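You operate a simulated robot arm through the tools that you are given. There is no shell and no other tool.

You are at the controls of a simulated robot arm. One attempt, no reset.

## Task
Switch on, clear what the display reports, and test the shock at 4 in/sec.
Fine: set its red clicker 2 clicks out from closed before the run; leave the crank at the bottom.

It is judged by the outcome, as a careful person would: the job done as asked, and still so three seconds after it is handed in. It fails if anything else is knocked over, pushed out of place, dropped, spilled or broken.

## Robot
A 6-joint arm with a two-finger gripper, fixed in place. Base frame: the origin is at the foot of the arm, x ahead of it, y to its left, z up. Units: m, rad, N and s.
Its first joint turns from -2.897 to 2.897 rad. Payload 3.43 kg.
The TCP is the grasp point between the finger pads, 0.02 m short of the fingertips. In the tool frame z runs along the fingers and y along their closing line. The gripper opens to 0.19 m. The gripper's body begins 0.248 m behind the TCP.
Orientation is that of the tool frame in the base frame, as a unit quaternion [x, y, z, w]. With the fingers straight down and closing along the base's y, the tool's x points along the base's -x, its y along +y and its z along -z.

## Interface
- The arm moves only by the tool step_arm. Its argument "steps" is a list of rows, each a list of 2 entries, a list of its own where there are three numbers: the shift along the base's x, y, z in m, then the turn, a rotation vector about the base's x, y, z in rad. In form: [[[tx, ty, tz], [ax, ay, az]], ...]. A call has 1 to 20 rows; each row is the pose to reach, as a shift and turn from the pose commanded when the call began. "jaw" is the closure, from 0 (fully open) to 1 (shut), set as the call begins (left out, the last holds). A row lasts 0.2 s, in which the tool goes at most 0.05 m and 0.15 rad; a call with a longer step from one row to the next is refused whole, and so is a gripper value outside its range. Where a pose cannot be reached the arm comes as near as it can. A force on the tool above 90 N (or 10 N above the force at the start of the call, whichever is more), or a blocked arm, ends the call early, and 0.2 s more pass. Each finger travels about 0.153 m/s and halts on what it meets, pressing with about 35 N; the grip force reading is that of the motor and also rises with nothing between the fingers. The clock runs only during rows and for 0.2 s after the last one: add rows that repeat a pose to give the fingers time. It gives the time, the measured TCP pose, the force on the tool (base axes), the opening and the grip force at its end, in the units of the frame above (readings bear some noise), with the torque about the TCP (base axes, N m) and any sound that the robot's microphone picked up.
- Cameras (640 x 400 px; columns grow to the right, rows downward): "scene" is fixed at [0.0554, 0.4954, 1.5726]; the picture's right is [-0.58, -0.81, 0.00], its down [-0.53, 0.38, -0.76] and it looks along [0.62, -0.44, -0.65] (base axes); focal length 316 px, centre (320, 200). "wrist" rides on the gripper at [0.07, -0.008, -0.288] in the tool frame; the picture's right is [0.12, 0.99, 0.00], its down [-0.96, 0.12, -0.25] and it looks along [-0.25, 0.03, 0.97] (tool axes); focal length 261 px, centre (320, 200). There is no depth. A picture from a camera that has moved, and an enlarged one, comes with that camera's place and axes in the base frame and with its lens. The place of the scene camera against the robot may be out by one fixed shift of up to 0.012 m in any direction.
- capture(camera): a new picture of that camera. It takes no simulated time.
- raise_lower(by): slides the trunk up (or, below 0, down) by that many m; the arm rides with it, the base frame stays. It gives what a move gives, with no picture.
- close_up(camera, box): a new picture of the part [left, top, right, bottom] of that camera's present view, enlarged. It takes no simulated time.
- sign_off(): hands the job in; it is judged then, once.

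Nothing tells you positions but the pictures and the camera data. Unless the task says otherwise, let go and move clear before handing in.

The tools are called after "Request:" as name(argument=value, ...) on one line, values as JSON. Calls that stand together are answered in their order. step_arm: Moves the arm, as the interface text tells. Its arguments: {"type":"object","properties":{"steps":{"type":"array"},"jaw":{"type":"number"}},"required":["steps"]} The other tools are called the same way: raise_lower (by) slides the trunk up or down; capture (camera) takes a picture; close_up (camera, box) takes an enlarged picture of a part of a camera's view; sign_off () hands the job in.

At the start:

```text
time_s: 0.0
tcp_pos: [0.6138, -0.1109, 1.2679]
ee_rot: [0.0, 1.0, 0.0, -0.001]
ft_force: [-0.7, -0.2, -0.5]
moment: [0.02, -0.01, 0.0]
width: 0.1901
finger_force: 0.1
trunk travel left (down, up): [-0.325, 0.115]
```

scene: 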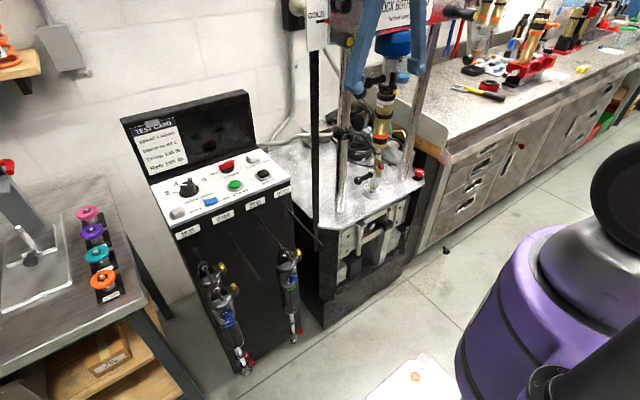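
wrist: 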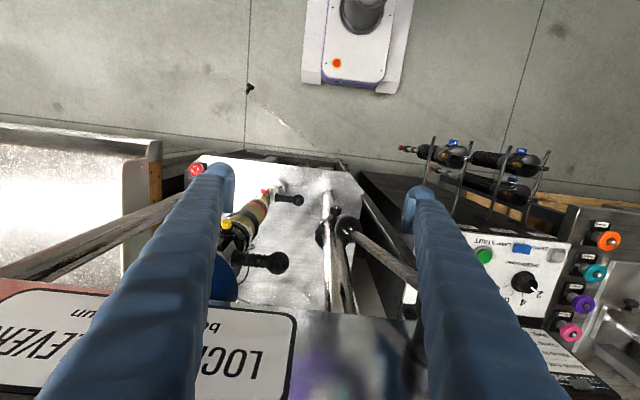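

I see a shock dyno with a control box (buttons, a speed knob, a test card) to its left, and a shock mounted in the dyno. I'll take enlarged pictures first to read labels and positions.

Request:
close_up(camera="scene", box=[110, 80, 310, 240])

Request:
close_up(camera="scene", box=[280, 0, 480, 125])

Request:
close_up(camera="scene", box=[300, 100, 460, 220])

Request:
close_up(camera="wrist", box=[160, 120, 420, 300])

Request:
close_up(camera="wrist", box=[440, 200, 640, 400])

```text
2.50 times, centred on (210, 160) of scene
camera zoom: at [0.0554, 0.4954, 1.5726], right [-0.58, -0.81, 0.0], down [-0.53, 0.38, -0.76], along [0.62, -0.44, -0.65], focal length 789 px, centre (595, 300)
```

zoom: 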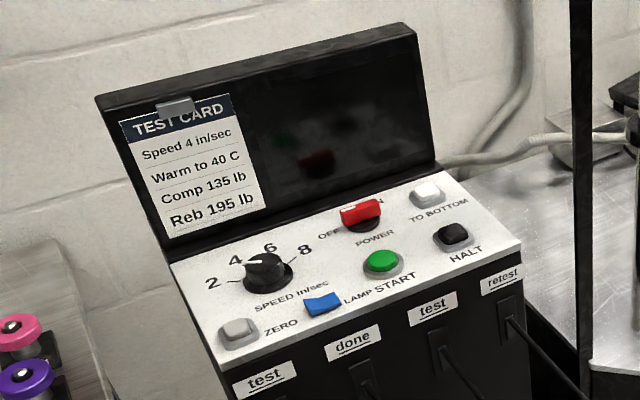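

```text
3.20 times, centred on (380, 62) of scene
camera zoom: at [0.0554, 0.4954, 1.5726], right [-0.58, -0.81, 0.0], down [-0.53, 0.38, -0.76], along [0.62, -0.44, -0.65], focal length 1010 px, centre (128, 640)
```

zoom: 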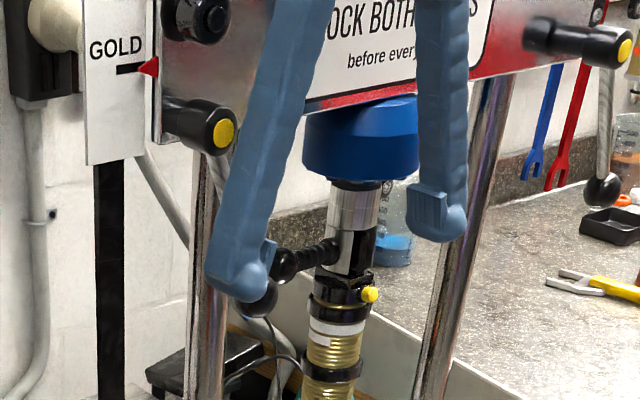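

```text
3.33 times, centred on (380, 160) of scene
camera zoom: at [0.0554, 0.4954, 1.5726], right [-0.58, -0.81, 0.0], down [-0.53, 0.38, -0.76], along [0.62, -0.44, -0.65], focal length 1052 px, centre (120, 333)
```

zoom: 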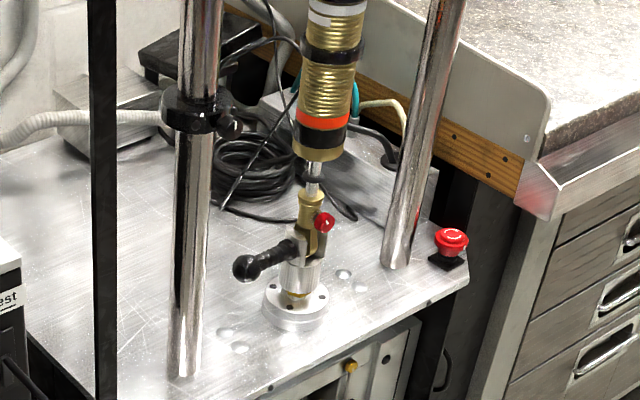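

```text
2.22 times, centred on (290, 210) of wrist
camera zoom: at [0.544, -0.1197, 1.5549], right [-0.12, 0.99, 0.0], down [0.96, 0.12, 0.25], along [0.25, 0.03, -0.97], focal length 579 px, centre (387, 178)
```

zoom: 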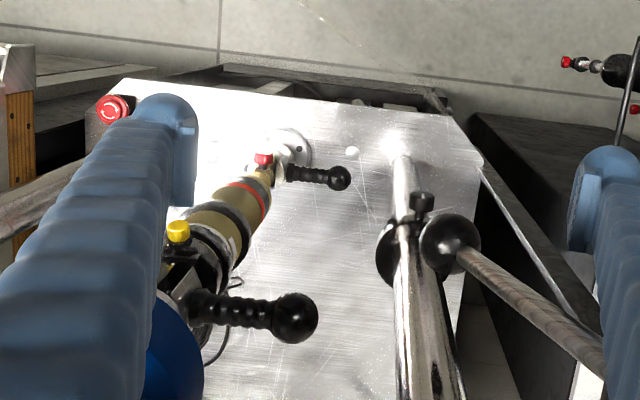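

```text
2.00 times, centred on (540, 300) of wrist
camera zoom: at [0.544, -0.1197, 1.5549], right [-0.12, 0.99, 0.0], down [0.96, 0.12, 0.25], along [0.25, 0.03, -0.97], focal length 521 px, centre (-120, 0)
```

zoom: 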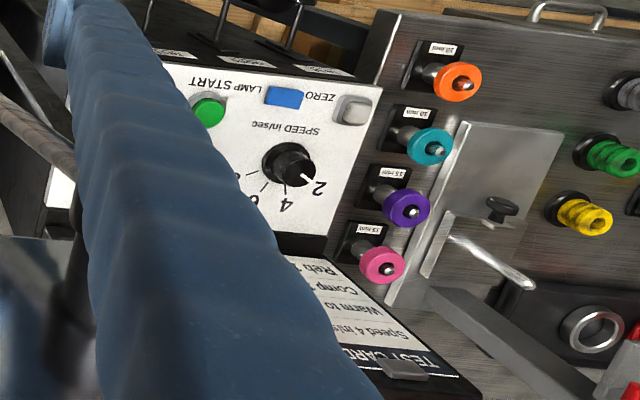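

The control panel sits near (0.77, 0.28, 1.02), and the red clicker near (0.705, -0.241, 0.914). I'll back the arm off so both cameras get an open view before I touch anything.

Request:
step_arm(steps=[[[-0.05, 0, 0], [0, 0, 0]], [[-0.1, 0, 0], [0, 0, 0]], [[-0.15, 0, 0], [0, 0, 0]], [[-0.2, 0, 0], [0, 0, 0]], [[-0.2, 0, 0], [0, 0, 0]]])

```text
time_s: 1.2
tcp_pos: [0.4144, -0.1123, 1.2693]
ee_rot: [0.0, 1.0, 0.0, 0.0]
ft_force: [0.1, 0.3, -0.4]
moment: [-0.01, 0.09, 0.0]
width: 0.1899
finger_force: 0.0
trunk travel left (down, up): [-0.325, 0.115]
```

Request:
capture(camera="scene")

Request:
capture(camera="wrist")

Request:
close_up(camera="scene", box=[280, 0, 480, 125])

Request:
close_up(camera="scene", box=[180, 140, 300, 215])

```text
taken
```

scene: 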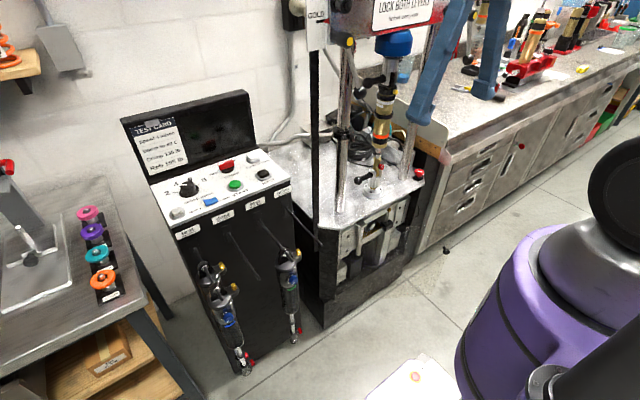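

```text
taken
camera wrist: at [0.3446, -0.1205, 1.5563], right [-0.12, 0.99, 0.0], down [0.96, 0.12, 0.25], along [0.24, 0.03, -0.97], focal length 261 px, centre (320, 200)
```

wrist: 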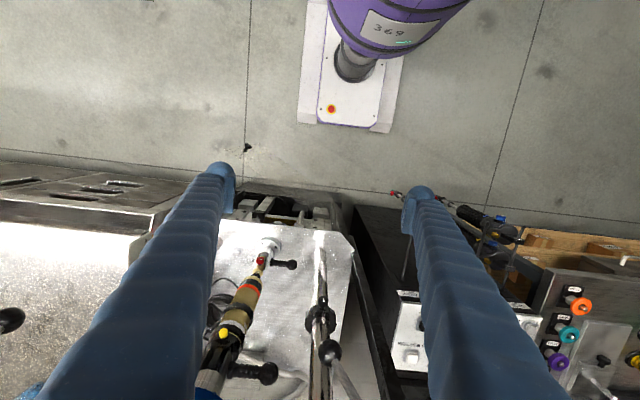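

```text
3.20 times, centred on (380, 62) of scene
camera zoom: at [0.0554, 0.4954, 1.5726], right [-0.58, -0.81, 0.0], down [-0.53, 0.38, -0.76], along [0.62, -0.44, -0.65], focal length 1010 px, centre (128, 640)
```

zoom: 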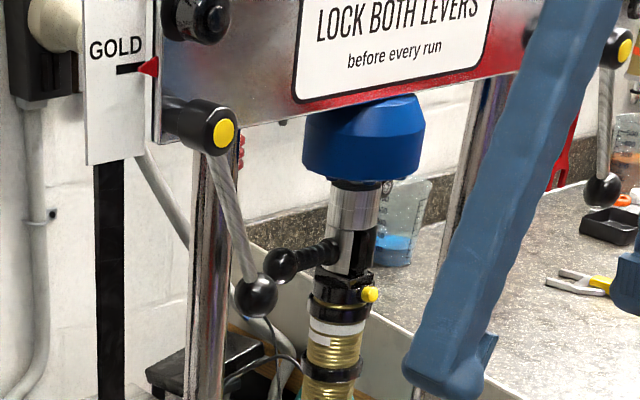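

```text
5.33 times, centred on (240, 178) of scene
camera zoom: at [0.0554, 0.4954, 1.5726], right [-0.58, -0.81, 0.0], down [-0.53, 0.38, -0.76], along [0.62, -0.44, -0.65], focal length 1684 px, centre (747, 320)
```

zoom: 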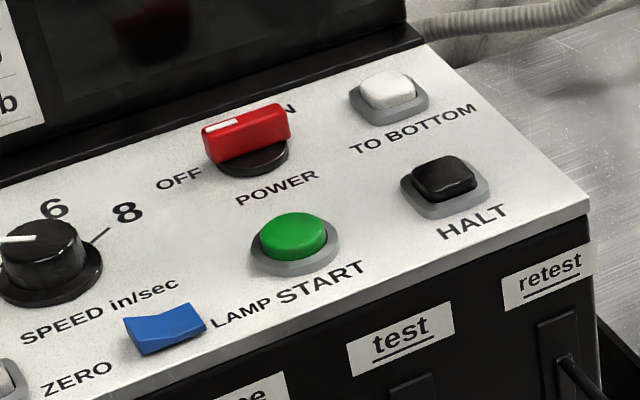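

The power knob is at OFF, the display is dark, and there are two lock levers on the crosshead, with a vertical scale pole near (0.73, 0.04). I'll move the wrist camera over the panel to look straight down at the controls.

Request:
step_arm(steps=[[[0.0, 0.045, 0], [0, 0, 0]], [[0.0, 0.09, 0], [0, 0, 0]], [[0.0, 0.135, 0], [0, 0, 0]], [[0.0, 0.18, 0], [0, 0, 0]], [[0.0, 0.225, 0], [0, 0, 0]], [[0.0, 0.27, 0], [0, 0, 0]], [[0.0, 0.315, 0], [0, 0, 0]], [[0.03, 0.35, 0], [0, 0, 0]], [[0.07, 0.37, 0], [0, 0, 0]], [[0.115, 0.38, 0], [0, 0, 0]], [[0.16, 0.38, 0], [0, 0, 0]], [[0.19, 0.38, 0], [0, 0, 0]], [[0.19, 0.38, 0], [0, 0, 0]]])

Request:
capture(camera="wrist")

Request:
capture(camera="scene")

Request:
close_up(camera="wrist", box=[220, 180, 440, 320])

Request:
close_up(camera="scene", box=[280, 0, 480, 125])

```text
time_s: 4.0
tcp_pos: [0.6046, 0.2685, 1.268]
ee_rot: [-0.001, 1.0, 0.0, 0.0]
ft_force: [0.9, 0.1, -0.1]
moment: [-0.02, -0.08, -0.01]
width: 0.1903
finger_force: 0.1
trunk travel left (down, up): [-0.325, 0.115]
```

```text
taken
camera wrist: at [0.5338, 0.2598, 1.5562], right [-0.12, 0.99, 0.0], down [0.96, 0.12, 0.25], along [0.25, 0.03, -0.97], focal length 261 px, centre (320, 200)
```

wrist: 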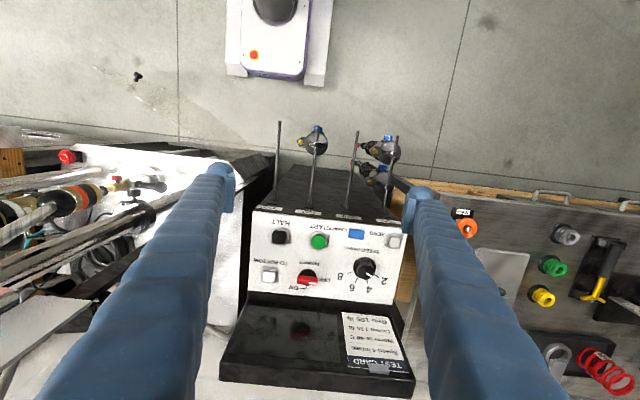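

```text
taken
```

scene: 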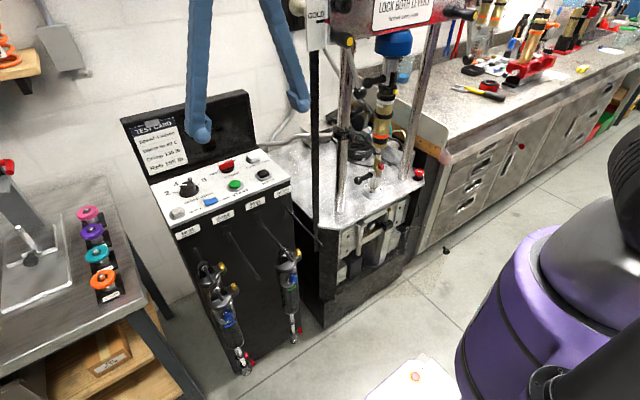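

```text
2.86 times, centred on (330, 250) of wrist
camera zoom: at [0.5338, 0.2598, 1.5562], right [-0.12, 0.99, 0.0], down [0.96, 0.12, 0.25], along [0.25, 0.03, -0.97], focal length 745 px, centre (291, 57)
```

zoom: 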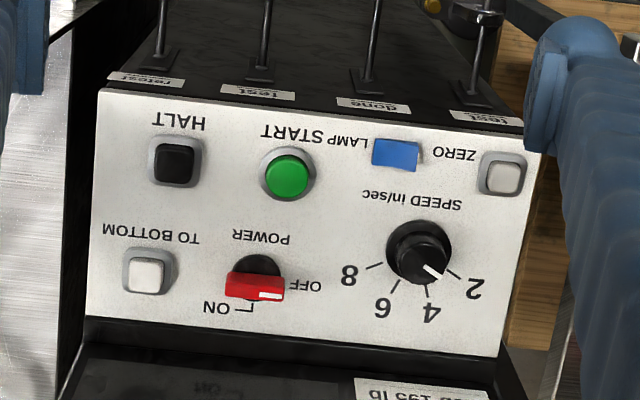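

```text
3.20 times, centred on (380, 62) of scene
camera zoom: at [0.0554, 0.4954, 1.5726], right [-0.58, -0.81, 0.0], down [-0.53, 0.38, -0.76], along [0.62, -0.44, -0.65], focal length 1010 px, centre (128, 640)
```

zoom: 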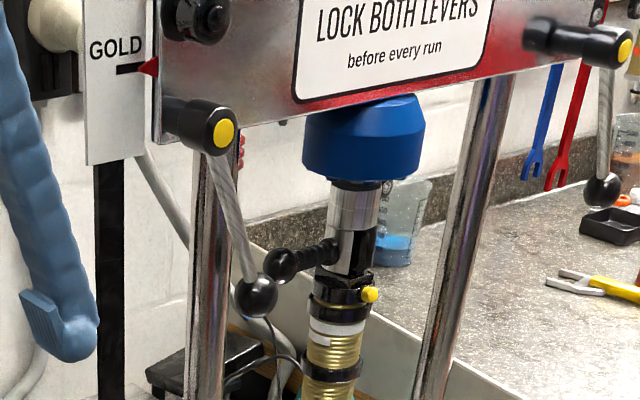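

The panel reads clearly from above: POWER points left at OFF with ON toward the back, and SPEED points near 2. I'll zoom in on both knobs before gripping one.

Request:
close_up(camera="wrist", box=[280, 255, 340, 295])

Request:
close_up(camera="wrist", box=[330, 245, 405, 295])

Request:
close_up(camera="scene", box=[160, 165, 220, 205])

```text
10.00 times, centred on (310, 275) of wrist
camera zoom: at [0.5338, 0.2598, 1.5562], right [-0.12, 0.99, 0.0], down [0.96, 0.12, 0.25], along [0.25, 0.03, -0.97], focal length 2606 px, centre (420, -550)
```

zoom: 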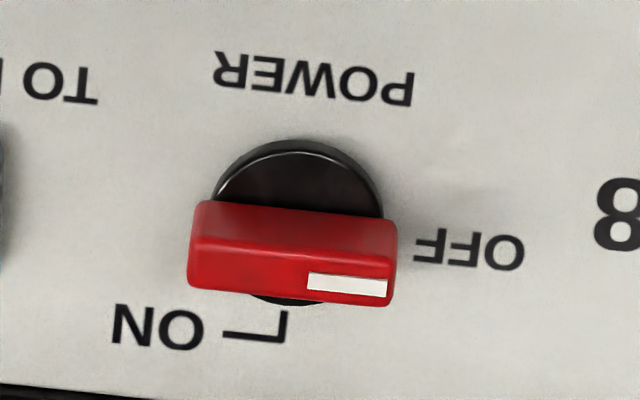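

```text
8.00 times, centred on (368, 270) of wrist
camera zoom: at [0.5338, 0.2598, 1.5562], right [-0.12, 0.99, 0.0], down [0.96, 0.12, 0.25], along [0.25, 0.03, -0.97], focal length 2085 px, centre (-60, -360)
```

zoom: 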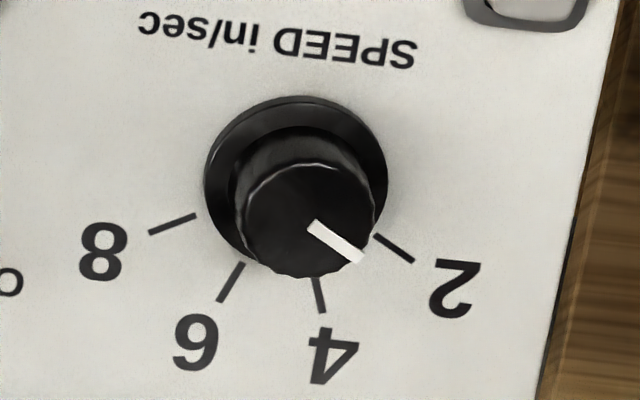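

```text
10.00 times, centred on (190, 185) of scene
camera zoom: at [0.0554, 0.4954, 1.5726], right [-0.58, -0.81, 0.0], down [-0.53, 0.38, -0.76], along [0.62, -0.44, -0.65], focal length 3157 px, centre (1620, 350)
```

zoom: 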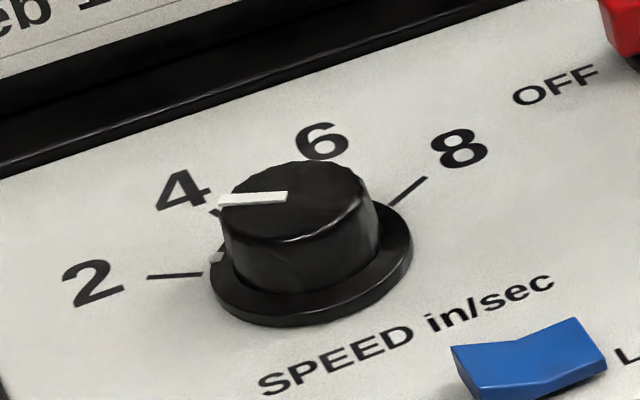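

SPEED is at 2, so it needs one position clockwise to reach 4, and POWER needs a quarter turn clockwise to reach ON. I'll turn the gripper a quarter turn the other way and go above the POWER bar at about (0.868, 0.271), with the jaws narrowed.

Request:
step_arm(steps=[[[0.0239, 0, -0.0109], [0, 0, 0.1428]], [[0.0478, 0.0005, -0.0218], [0, 0, 0.2856]], [[0.0717, 0.001, -0.0327], [0, 0, 0.4284]], [[0.0956, 0.001, -0.0436], [0, 0, 0.5712]], [[0.1195, 0.0015, -0.0545], [0, 0, 0.714]], [[0.1434, 0.002, -0.0654], [0, 0, 0.8568]], [[0.1673, 0.002, -0.0763], [0, 0, 0.9996]], [[0.1912, 0.0025, -0.0872], [0, 0, 1.1424]], [[0.2151, 0.0025, -0.0981], [0, 0, 1.2852]], [[0.239, 0.0025, -0.109], [0, 0, 1.428]], [[0.2634, 0.0025, -0.12], [0, 0, 1.5708]], [[0.2634, 0.0025, -0.12], [0, 0, 1.5708]]], jaw=0.79)

Request:
capture(camera="wrist")

Request:
capture(camera="scene")

```text
time_s: 6.6
tcp_pos: [0.8689, 0.2713, 1.1489]
ee_rot: [0.708, -0.706, -0.001, -0.001]
ft_force: [-0.1, -0.5, 0.8]
moment: [0.01, -0.07, -0.01]
width: 0.04
finger_force: 0.1
trunk travel left (down, up): [-0.325, 0.115]
```

```text
taken
camera wrist: at [0.8759, 0.2007, 1.4363], right [-0.99, -0.12, 0.0], down [-0.12, 0.96, 0.25], along [-0.03, 0.25, -0.97], focal length 261 px, centre (320, 200)
```

wrist: 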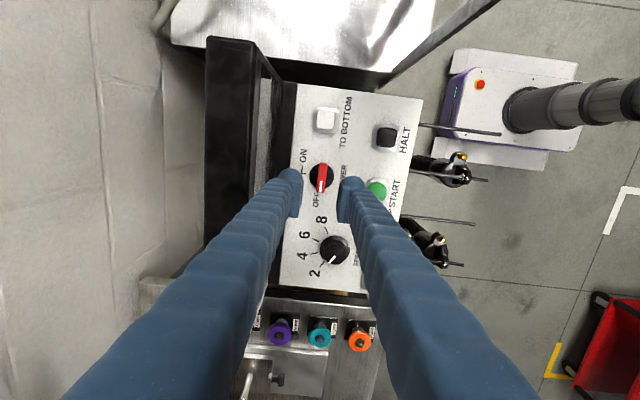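

```text
taken
```

scene: 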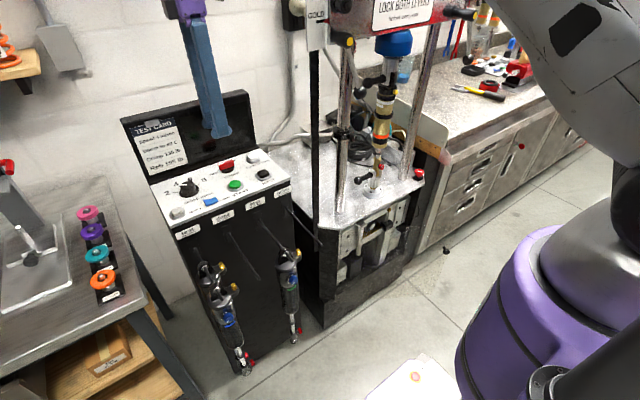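

The jaws straddle the POWER bar from above. I'll zoom in to check alignment before descending.

Request:
close_up(camera="wrist", box=[270, 145, 390, 220])

Request:
close_up(camera="wrist", box=[270, 80, 430, 280])

```text
5.33 times, centred on (330, 182) of wrist
camera zoom: at [0.8759, 0.2007, 1.4363], right [-0.99, -0.12, 0.0], down [-0.12, 0.96, 0.25], along [-0.03, 0.25, -0.97], focal length 1390 px, centre (267, 293)
```

zoom: 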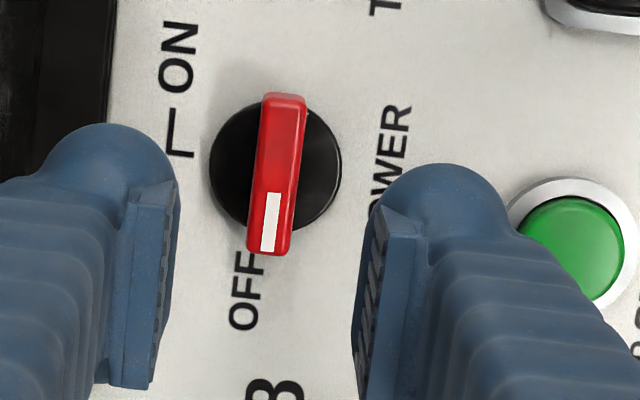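

```text
2.00 times, centred on (350, 180) of wrist
camera zoom: at [0.8759, 0.2007, 1.4363], right [-0.99, -0.12, 0.0], down [-0.12, 0.96, 0.25], along [-0.03, 0.25, -0.97], focal length 521 px, centre (260, 240)
```

zoom: 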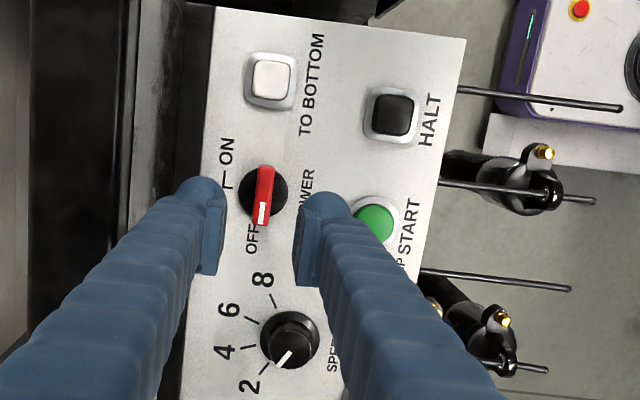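

The bar's top centre works out at (0.865, 0.270, 1.029), lying along y. I'll shift 4 mm, descend over it and close the jaws.

Request:
step_arm(steps=[[[-0.004, -0.001, -0.04], [0, 0, 0]], [[-0.004, -0.001, -0.08], [0, 0, 0]], [[-0.004, -0.001, -0.1], [0, 0, 0]], [[-0.004, -0.001, -0.11], [0, 0, 0]], [[-0.004, -0.001, -0.116], [0, 0, 0]], [[-0.004, -0.001, -0.116], [0, 0, 0]]])

Request:
close_up(camera="wrist", box=[270, 145, 390, 220])

Request:
close_up(camera="scene", box=[160, 120, 300, 220])

```text
time_s: 8.0
tcp_pos: [0.8644, 0.2698, 1.0326]
ee_rot: [0.707, -0.707, 0.0, 0.0]
ft_force: [0.0, 0.0, -0.1]
moment: [-0.03, 0.02, -0.01]
width: 0.0399
finger_force: 0.1
trunk travel left (down, up): [-0.325, 0.115]
```

```text
5.33 times, centred on (330, 182) of wrist
camera zoom: at [0.8725, 0.1996, 1.3185], right [-0.99, -0.12, 0.0], down [-0.11, 0.96, 0.25], along [-0.03, 0.25, -0.97], focal length 1390 px, centre (267, 293)
```

zoom: 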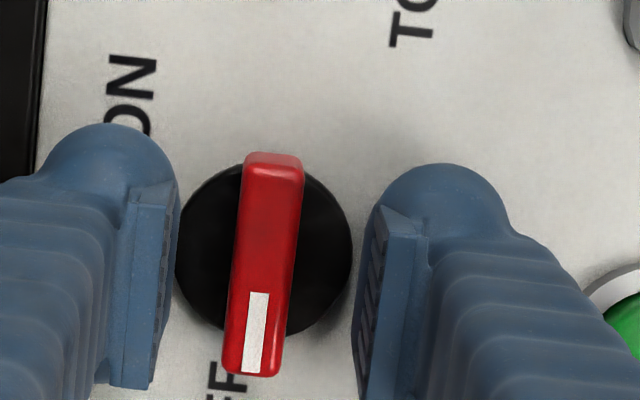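

```text
4.00 times, centred on (230, 170) of scene
camera zoom: at [0.0554, 0.4954, 1.5726], right [-0.58, -0.81, 0.0], down [-0.53, 0.38, -0.76], along [0.62, -0.44, -0.65], focal length 1263 px, centre (680, 320)
```

zoom: 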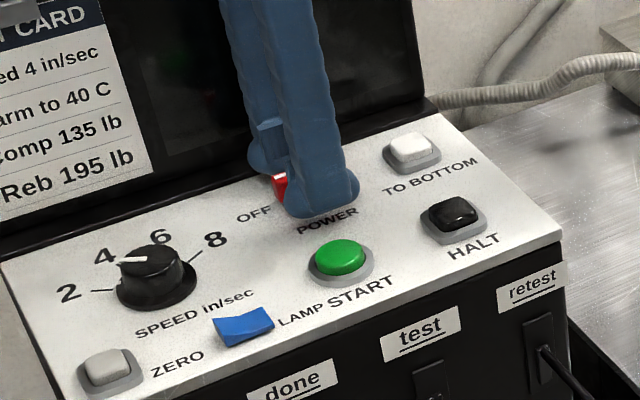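

The jaws are centred on the bar with no contact. I'll close on it, then turn it.

Request:
step_arm(steps=[[[0, 0, 0], [0, 0, 0]], [[0, 0, 0], [0, 0, 0]], [[0, 0, 0], [0, 0, 0]]], jaw=1.0)

```text
time_s: 8.8
tcp_pos: [0.8642, 0.2697, 1.0307]
ee_rot: [0.707, -0.707, -0.001, 0.0]
ft_force: [9.3, 1.0, -0.2]
moment: [0.0, -0.07, 0.0]
width: 0.0126
finger_force: 45.1
trunk travel left (down, up): [-0.325, 0.115]
```

The bar is held (12.6 mm wide). I'll rotate it a quarter turn clockwise to ON.

Request:
step_arm(steps=[[[0, 0, 0], [0, 0, -0.13]], [[0, 0, 0], [0, 0, -0.26]], [[0, 0, 0], [0, 0, -0.39]], [[0, 0, 0], [0, 0, -0.52]], [[0, 0, 0], [0, 0, -0.65]], [[0, 0, 0], [0, 0, -0.78]], [[0, 0, 0], [0, 0, -0.91]], [[0, 0, 0], [0, 0, -1.04]], [[0, 0, 0], [0, 0, -1.17]], [[0, 0, 0], [0, 0, -1.3]], [[0, 0, 0], [0, 0, -1.43]], [[0, 0, 0], [0, 0, -1.5708]], [[0, 0, 0], [0, 0, -1.5708]]])

Request:
close_up(camera="scene", box=[110, 80, 310, 205])

Request:
close_up(camera="wrist", box=[240, 140, 400, 240])

```text
time_s: 11.6
tcp_pos: [0.8654, 0.2696, 1.0318]
ee_rot: [0.001, 1.0, 0.0, 0.0]
ft_force: [20.6, -1.5, 1.9]
moment: [-0.01, -0.24, 0.04]
width: 0.0129
finger_force: 45.4
trunk travel left (down, up): [-0.325, 0.115]
```

```text
3.20 times, centred on (210, 142) of scene
camera zoom: at [0.0554, 0.4954, 1.5726], right [-0.58, -0.81, 0.0], down [-0.53, 0.38, -0.76], along [0.62, -0.44, -0.65], focal length 1010 px, centre (672, 384)
```

zoom: 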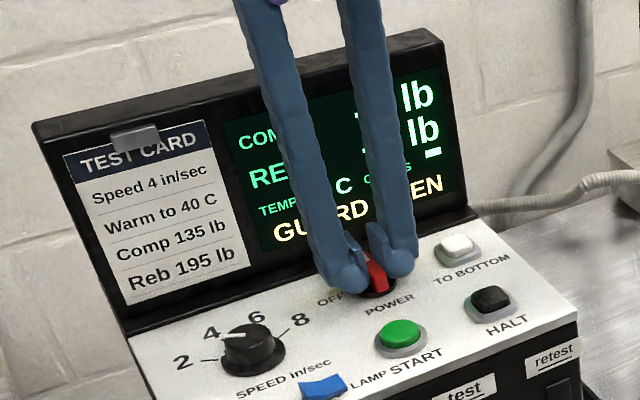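

```text
4.00 times, centred on (320, 190) of wrist
camera zoom: at [0.7949, 0.2613, 1.3184], right [-0.12, 0.99, 0.0], down [0.96, 0.11, 0.25], along [0.25, 0.03, -0.97], focal length 1043 px, centre (320, 240)
```

zoom: 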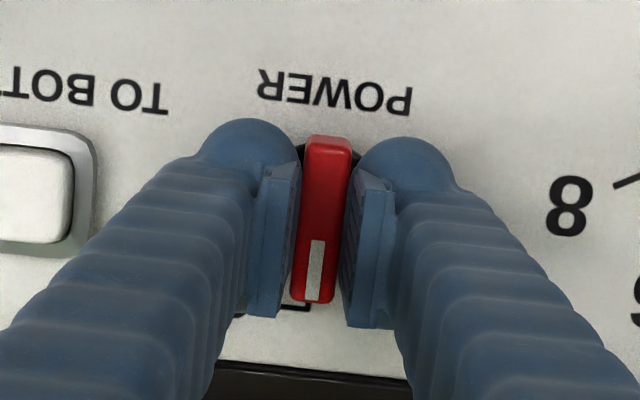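

The display is on and reads "GUARD OPEN" (partly hidden by the fingers). I'll release the knob, lift clear and read the full display.

Request:
step_arm(steps=[[[0, 0, 0], [0, 0, 0]], [[0, 0, 0], [0, 0, 0]], [[0, 0, 0.03], [0, 0, 0]], [[0, 0, 0.07], [0, 0, 0]], [[0, 0, 0.11], [0, 0, 0]], [[-0.03, 0, 0.15], [0, 0, 0]], [[-0.07, 0, 0.18], [0, 0, 0]], [[-0.11, 0, 0.21], [0, 0, 0]], [[-0.15, 0, 0.23], [0, 0, 0]], [[-0.2, 0, 0.23], [0, 0, 0]], [[-0.25, 0, 0.23], [0, 0, 0]], [[-0.25, 0, 0.23], [0, 0, 0]]], jaw=0.79)

Request:
close_up(camera="scene", box=[110, 80, 310, 205])

Request:
capture(camera="scene")

Request:
close_up(camera="scene", box=[280, 0, 480, 125])

Request:
close_up(camera="scene", box=[290, 140, 450, 320])

Request:
capture(camera="wrist")

```text
time_s: 14.2
tcp_pos: [0.615, 0.27, 1.263]
ee_rot: [0.0, 1.0, -0.001, -0.001]
ft_force: [1.0, 0.2, 0.3]
moment: [0.02, 0.07, 0.02]
width: 0.0397
finger_force: 0.2
trunk travel left (down, up): [-0.325, 0.115]
```

```text
3.20 times, centred on (210, 142) of scene
camera zoom: at [0.0554, 0.4954, 1.5726], right [-0.58, -0.81, 0.0], down [-0.53, 0.38, -0.76], along [0.62, -0.44, -0.65], focal length 1010 px, centre (672, 384)
```

zoom: 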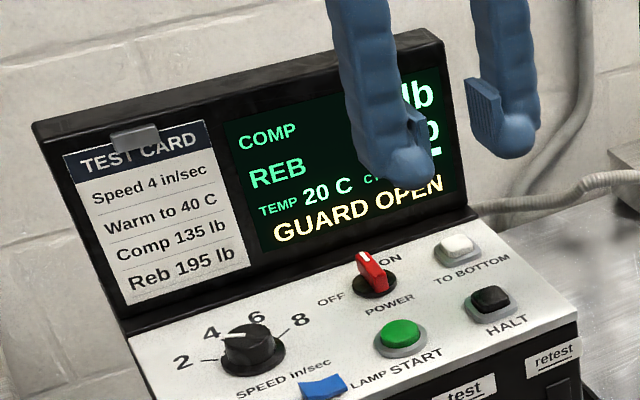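

```text
taken
```

scene: 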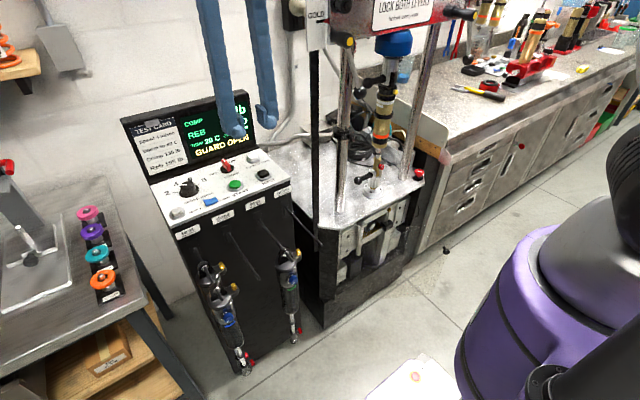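

```text
3.20 times, centred on (380, 62) of scene
camera zoom: at [0.0554, 0.4954, 1.5726], right [-0.58, -0.81, 0.0], down [-0.53, 0.38, -0.76], along [0.62, -0.44, -0.65], focal length 1010 px, centre (128, 640)
```

zoom: 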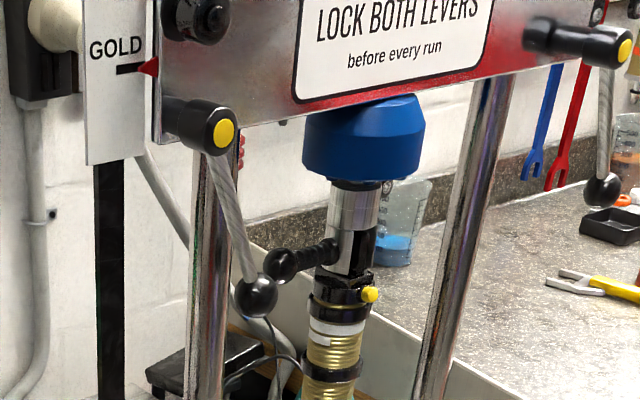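

```text
2.22 times, centred on (370, 230) of scene
camera zoom: at [0.0554, 0.4954, 1.5726], right [-0.58, -0.81, 0.0], down [-0.53, 0.38, -0.76], along [0.62, -0.44, -0.65], focal length 702 px, centre (209, 133)
```

zoom: 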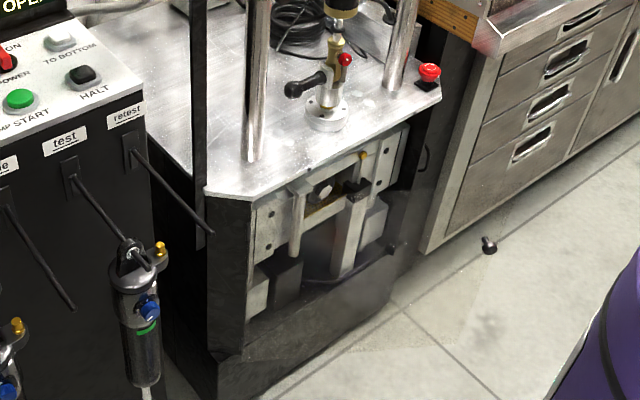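

```text
taken
camera wrist: at [0.5452, 0.2622, 1.5493], right [-0.12, 0.99, 0.0], down [0.96, 0.11, 0.25], along [0.24, 0.03, -0.97], focal length 261 px, centre (320, 200)
```

wrist: 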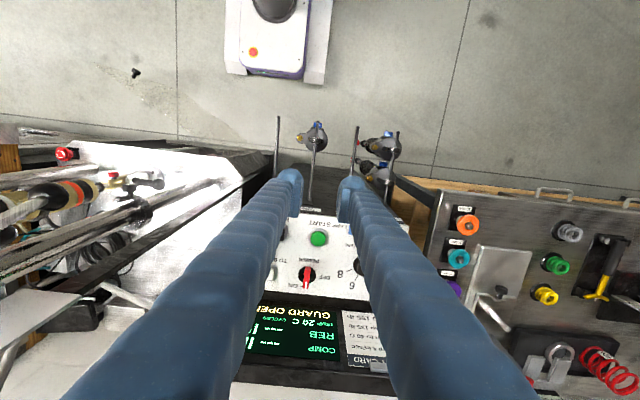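

The display shows TEMP 20 C and "GUARD OPEN", so I need to find the dyno's guard. I'll zoom in on the base compartment and the area around the crosshead.

Request:
close_up(camera="scene", box=[320, 180, 420, 260])

Request:
close_up(camera="scene", box=[290, 220, 410, 330])

Request:
close_up(camera="scene", box=[280, 0, 340, 60])

Request:
close_up(camera="scene", box=[330, 0, 490, 70])

Request:
close_up(camera="scene", box=[320, 60, 440, 200])

```text
5.00 times, centred on (370, 220) of scene
camera zoom: at [0.0554, 0.4954, 1.5726], right [-0.58, -0.81, 0.0], down [-0.53, 0.38, -0.76], along [0.62, -0.44, -0.65], focal length 1578 px, centre (70, 100)
```

zoom: 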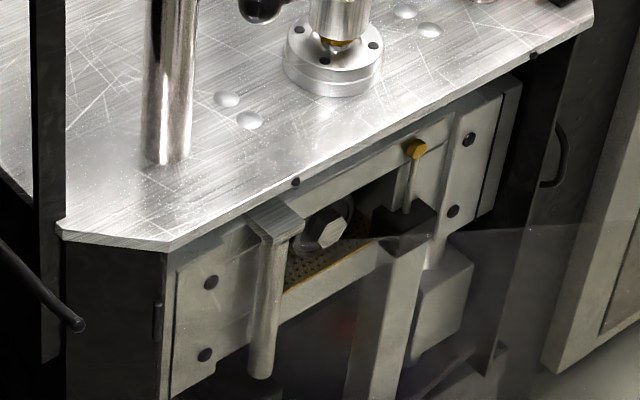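

```text
3.64 times, centred on (350, 275) of scene
camera zoom: at [0.0554, 0.4954, 1.5726], right [-0.58, -0.81, 0.0], down [-0.53, 0.38, -0.76], along [0.62, -0.44, -0.65], focal length 1148 px, centre (211, -73)
```

zoom: 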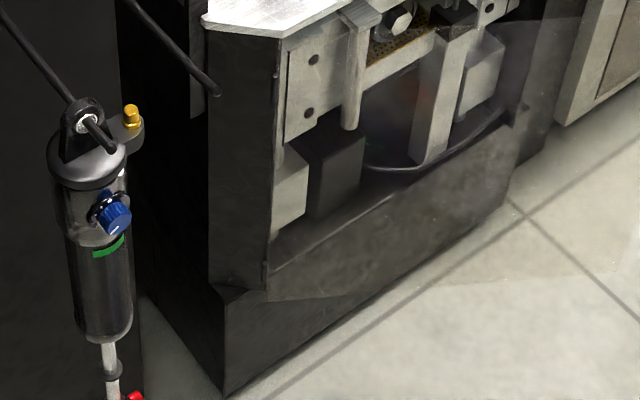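

```text
6.67 times, centred on (310, 30) of scene
camera zoom: at [0.0554, 0.4954, 1.5726], right [-0.58, -0.81, 0.0], down [-0.53, 0.38, -0.76], along [0.62, -0.44, -0.65], focal length 2104 px, centre (387, 1333)
```

zoom: 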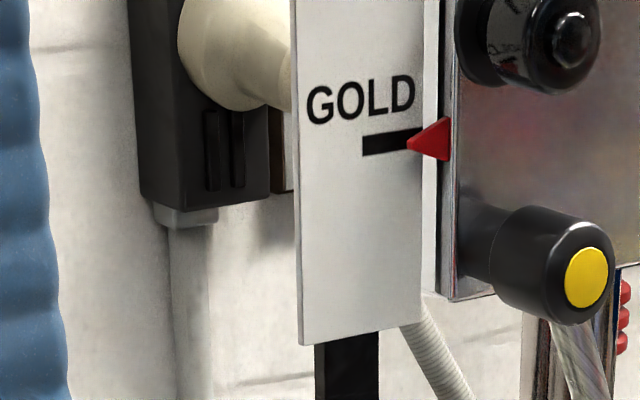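

```text
4.00 times, centred on (410, 35) of scene
camera zoom: at [0.0554, 0.4954, 1.5726], right [-0.58, -0.81, 0.0], down [-0.53, 0.38, -0.76], along [0.62, -0.44, -0.65], focal length 1263 px, centre (-40, 860)
```

zoom: 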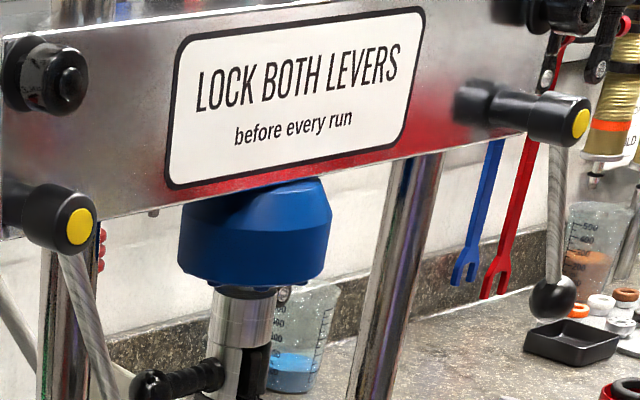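

```text
2.86 times, centred on (380, 130) of scene
camera zoom: at [0.0554, 0.4954, 1.5726], right [-0.58, -0.81, 0.0], down [-0.53, 0.38, -0.76], along [0.62, -0.44, -0.65], focal length 902 px, centre (149, 400)
```

zoom: 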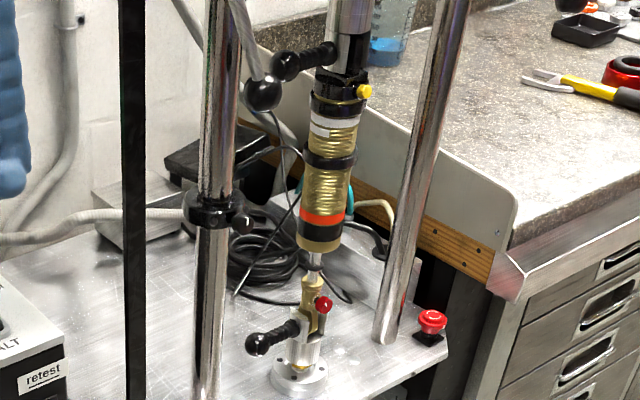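

I can make out a faint transparent panel in front of the crank compartment, leaning outward, which is probably the guard. I'll move to the dyno's front and pitch the wrist camera forward to look at it.

Request:
step_arm(steps=[[[-0.045, 0, 0], [0, 0, 0]], [[-0.09, 0, 0], [0, 0, 0]], [[-0.135, 0, 0], [0, 0, 0]], [[-0.175, -0.02, 0], [0, 0, 0]], [[-0.18, -0.065, 0], [0, 0, 0]], [[-0.18, -0.11, 0], [0, 0, 0]], [[-0.18, -0.155, 0], [0, 0, 0]], [[-0.18, -0.2, 0], [0, 0, 0]], [[-0.18, -0.245, 0], [0, 0, 0]], [[-0.18, -0.29, 0], [0, -0.1, 0]], [[-0.18, -0.335, 0], [0, -0.2, 0]], [[-0.18, -0.38, 0], [0, -0.3, 0]], [[-0.18, -0.42, -0.02], [0, -0.4, 0]], [[-0.18, -0.45, -0.05], [0, -0.5, 0]], [[-0.18, -0.47, -0.08], [0, -0.6, 0]], [[-0.18, -0.47, -0.1], [0, -0.6, 0]], [[-0.18, -0.47, -0.1], [0, -0.6, 0]]], jaw=0.0)

Request:
capture(camera="wrist")

Request:
capture(camera="scene")

Request:
close_up(camera="scene", box=[110, 80, 310, 205])

```text
time_s: 17.8
tcp_pos: [0.4755, -0.2509, 1.2227]
ee_rot: [-0.001, 0.956, 0.002, 0.292]
ft_force: [0.9, 0.2, 0.4]
moment: [-0.03, 0.05, -0.03]
width: 0.19
finger_force: 0.1
out of reach, approached as far as the arm can: row 14, 15, 16, 17
trunk travel left (down, up): [-0.325, 0.115]
```

```text
taken
camera wrist: at [0.2575, -0.2599, 1.4213], right [-0.1, 0.99, -0.06], down [0.66, 0.11, 0.74], along [0.75, 0.03, -0.66], focal length 261 px, centre (320, 200)
```

wrist: 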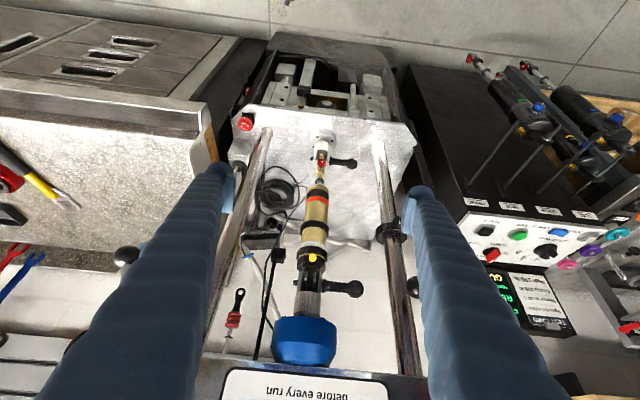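

```text
taken
```

scene: 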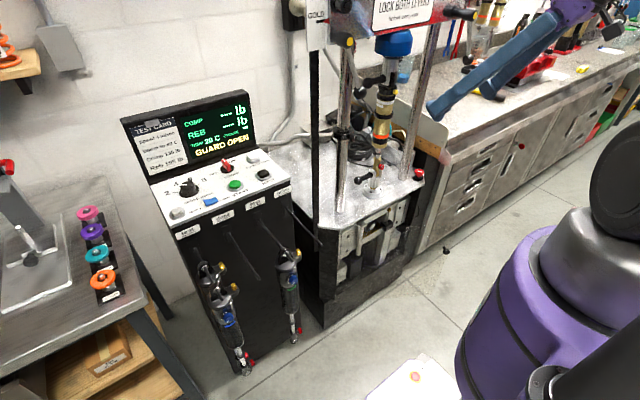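

```text
3.20 times, centred on (210, 142) of scene
camera zoom: at [0.0554, 0.4954, 1.5726], right [-0.58, -0.81, 0.0], down [-0.53, 0.38, -0.76], along [0.62, -0.44, -0.65], focal length 1010 px, centre (672, 384)
```

zoom: 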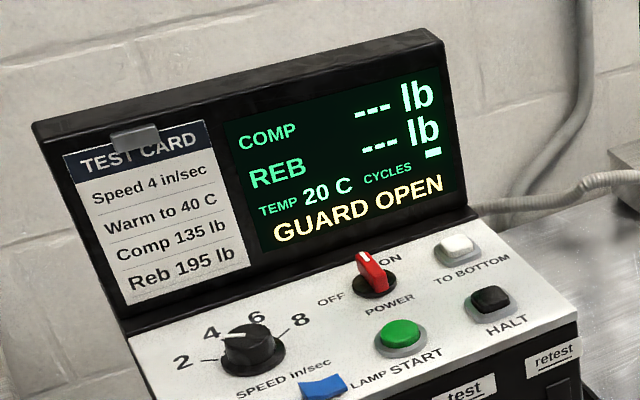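

The display now reads COMP ---, REB ---, TEMP 20 C, GUARD OPEN. I'll zoom the wrist view on the base compartment and its guard.

Request:
close_up(camera="wrist", box=[220, 20, 440, 150])

Request:
close_up(camera="wrist", box=[230, 100, 440, 240])

Request:
close_up(camera="wrist", box=[230, 220, 440, 400])

```text
2.91 times, centred on (330, 85) of wrist
camera zoom: at [0.2575, -0.2599, 1.4213], right [-0.1, 0.99, -0.06], down [0.66, 0.11, 0.74], along [0.75, 0.03, -0.66], focal length 758 px, centre (291, 534)
```

zoom: 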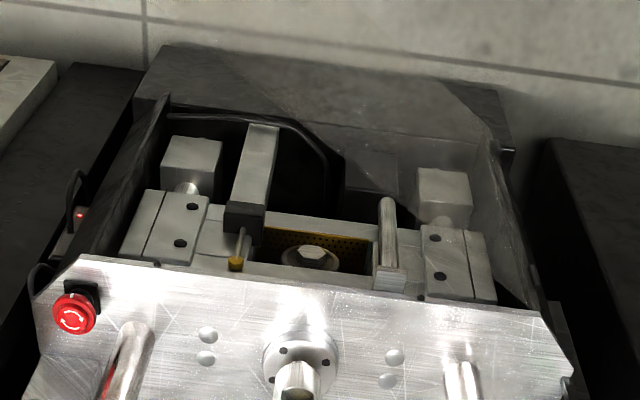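

```text
2.86 times, centred on (335, 170) of wrist
camera zoom: at [0.2575, -0.2599, 1.4213], right [-0.1, 0.99, -0.06], down [0.66, 0.11, 0.74], along [0.75, 0.03, -0.66], focal length 745 px, centre (277, 286)
```

zoom: 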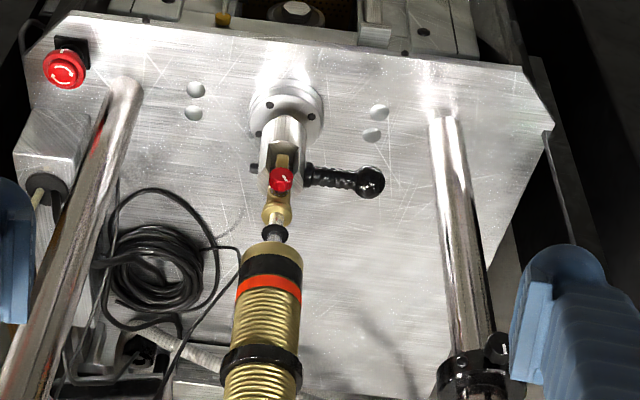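

```text
2.22 times, centred on (335, 310) of wrist
camera zoom: at [0.2575, -0.2599, 1.4213], right [-0.1, 0.99, -0.06], down [0.66, 0.11, 0.74], along [0.75, 0.03, -0.66], focal length 579 px, centre (287, -44)
```

zoom: 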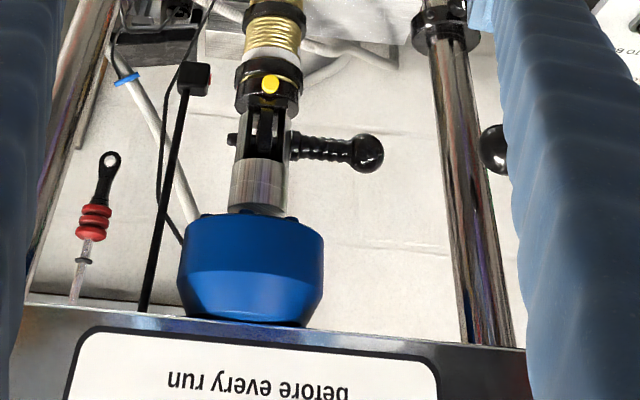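

I now think the guard is a clear door on vertical hinges at the dyno's front-left corner, near (0.64, 0.0, z 0.39–0.71). It's standing ajar toward the robot, and the black knob near pixel (446, 250) looks to be on its free edge. I'll zoom in to confirm.

Request:
close_up(camera="scene", box=[370, 200, 500, 290])

Request:
close_up(camera="scene", box=[430, 235, 462, 265])

Request:
close_up(camera="scene", box=[320, 240, 480, 350])

Request:
close_up(camera="wrist", box=[240, 25, 420, 105])

```text
4.44 times, centred on (435, 245) of scene
camera zoom: at [0.0554, 0.4954, 1.5726], right [-0.58, -0.81, 0.0], down [-0.53, 0.38, -0.76], along [0.62, -0.44, -0.65], focal length 1403 px, centre (-191, 0)
```

zoom: 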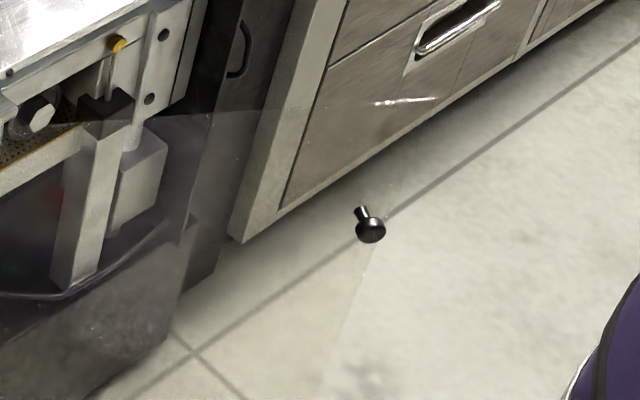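

```text
13.33 times, centred on (446, 250) of scene
camera zoom: at [0.0554, 0.4954, 1.5726], right [-0.58, -0.81, 0.0], down [-0.53, 0.38, -0.76], along [0.62, -0.44, -0.65], focal length 4209 px, centre (-1360, -467)
```

zoom: 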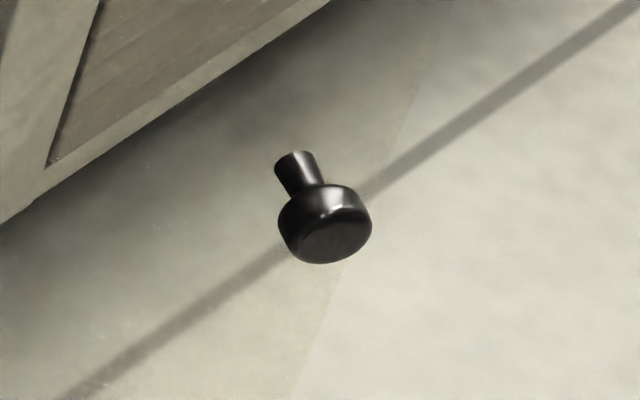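

```text
3.64 times, centred on (400, 295) of scene
camera zoom: at [0.0554, 0.4954, 1.5726], right [-0.58, -0.81, 0.0], down [-0.53, 0.38, -0.76], along [0.62, -0.44, -0.65], focal length 1148 px, centre (29, -146)
```

zoom: 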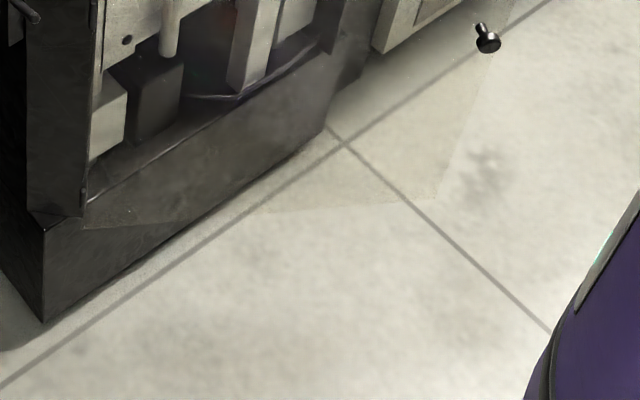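

```text
3.56 times, centred on (330, 65) of wrist
camera zoom: at [0.2575, -0.2599, 1.4213], right [-0.1, 0.99, -0.06], down [0.66, 0.11, 0.74], along [0.75, 0.03, -0.66], focal length 927 px, centre (284, 680)
```

zoom: 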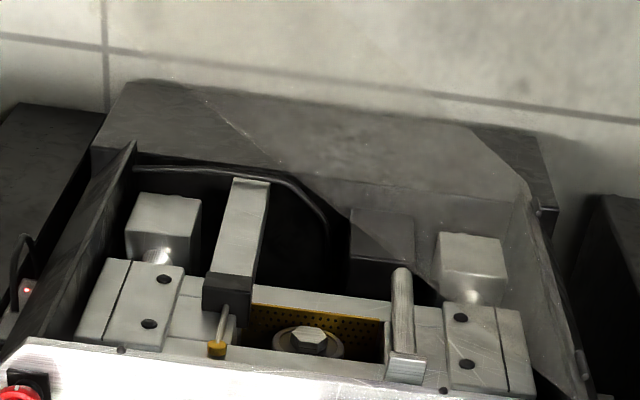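

Confirmed: the guard is a clear door hinged at about (0.64, 0), open roughly 30°, with its knob near (0.40, -0.335, 0.64). I'll bring the tool back to vertical, close the fingers, and stage in front of the knob.

Request:
step_arm(steps=[[[0, 0, 0], [0, 0.1, 0]], [[-0.01, 0, 0], [0, 0.2, 0]], [[-0.03, 0, 0], [0, 0.3, 0]], [[-0.05, -0.01, 0], [0, 0.4, 0]], [[-0.07, -0.03, 0], [0, 0.5, 0]], [[-0.09, -0.05, 0], [0, 0.6, 0]], [[-0.09, -0.05, -0.03], [0, 0.6, 0]], [[-0.09, -0.05, -0.03], [0, 0.6, 0]]], jaw=1.0)

Request:
capture(camera="wrist")

```text
time_s: 19.6
tcp_pos: [0.3865, -0.299, 1.1943]
ee_rot: [0.0, 1.0, 0.0, 0.001]
ft_force: [-0.2, -0.4, 0.5]
moment: [0.01, -0.03, 0.04]
width: 0.0
finger_force: 34.6
trunk travel left (down, up): [-0.325, 0.115]
```

```text
taken
camera wrist: at [0.315, -0.309, 1.4807], right [-0.12, 0.99, 0.0], down [0.96, 0.12, 0.25], along [0.25, 0.03, -0.97], focal length 261 px, centre (320, 200)
```

wrist: 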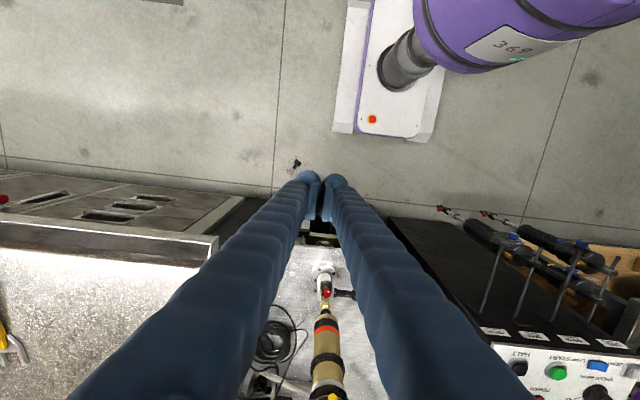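

Request:
close_up(camera="wrist", box=[265, 135, 345, 190])

```text
7.27 times, centred on (305, 162) of wrist
camera zoom: at [0.315, -0.309, 1.4807], right [-0.12, 0.99, 0.0], down [0.96, 0.12, 0.25], along [0.25, 0.03, -0.97], focal length 1896 px, centre (429, 473)
```

zoom: 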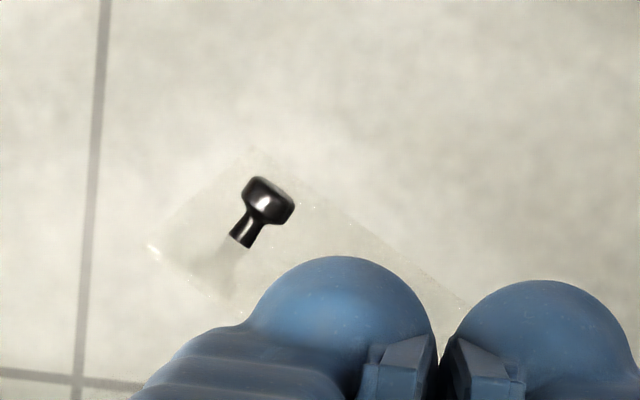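

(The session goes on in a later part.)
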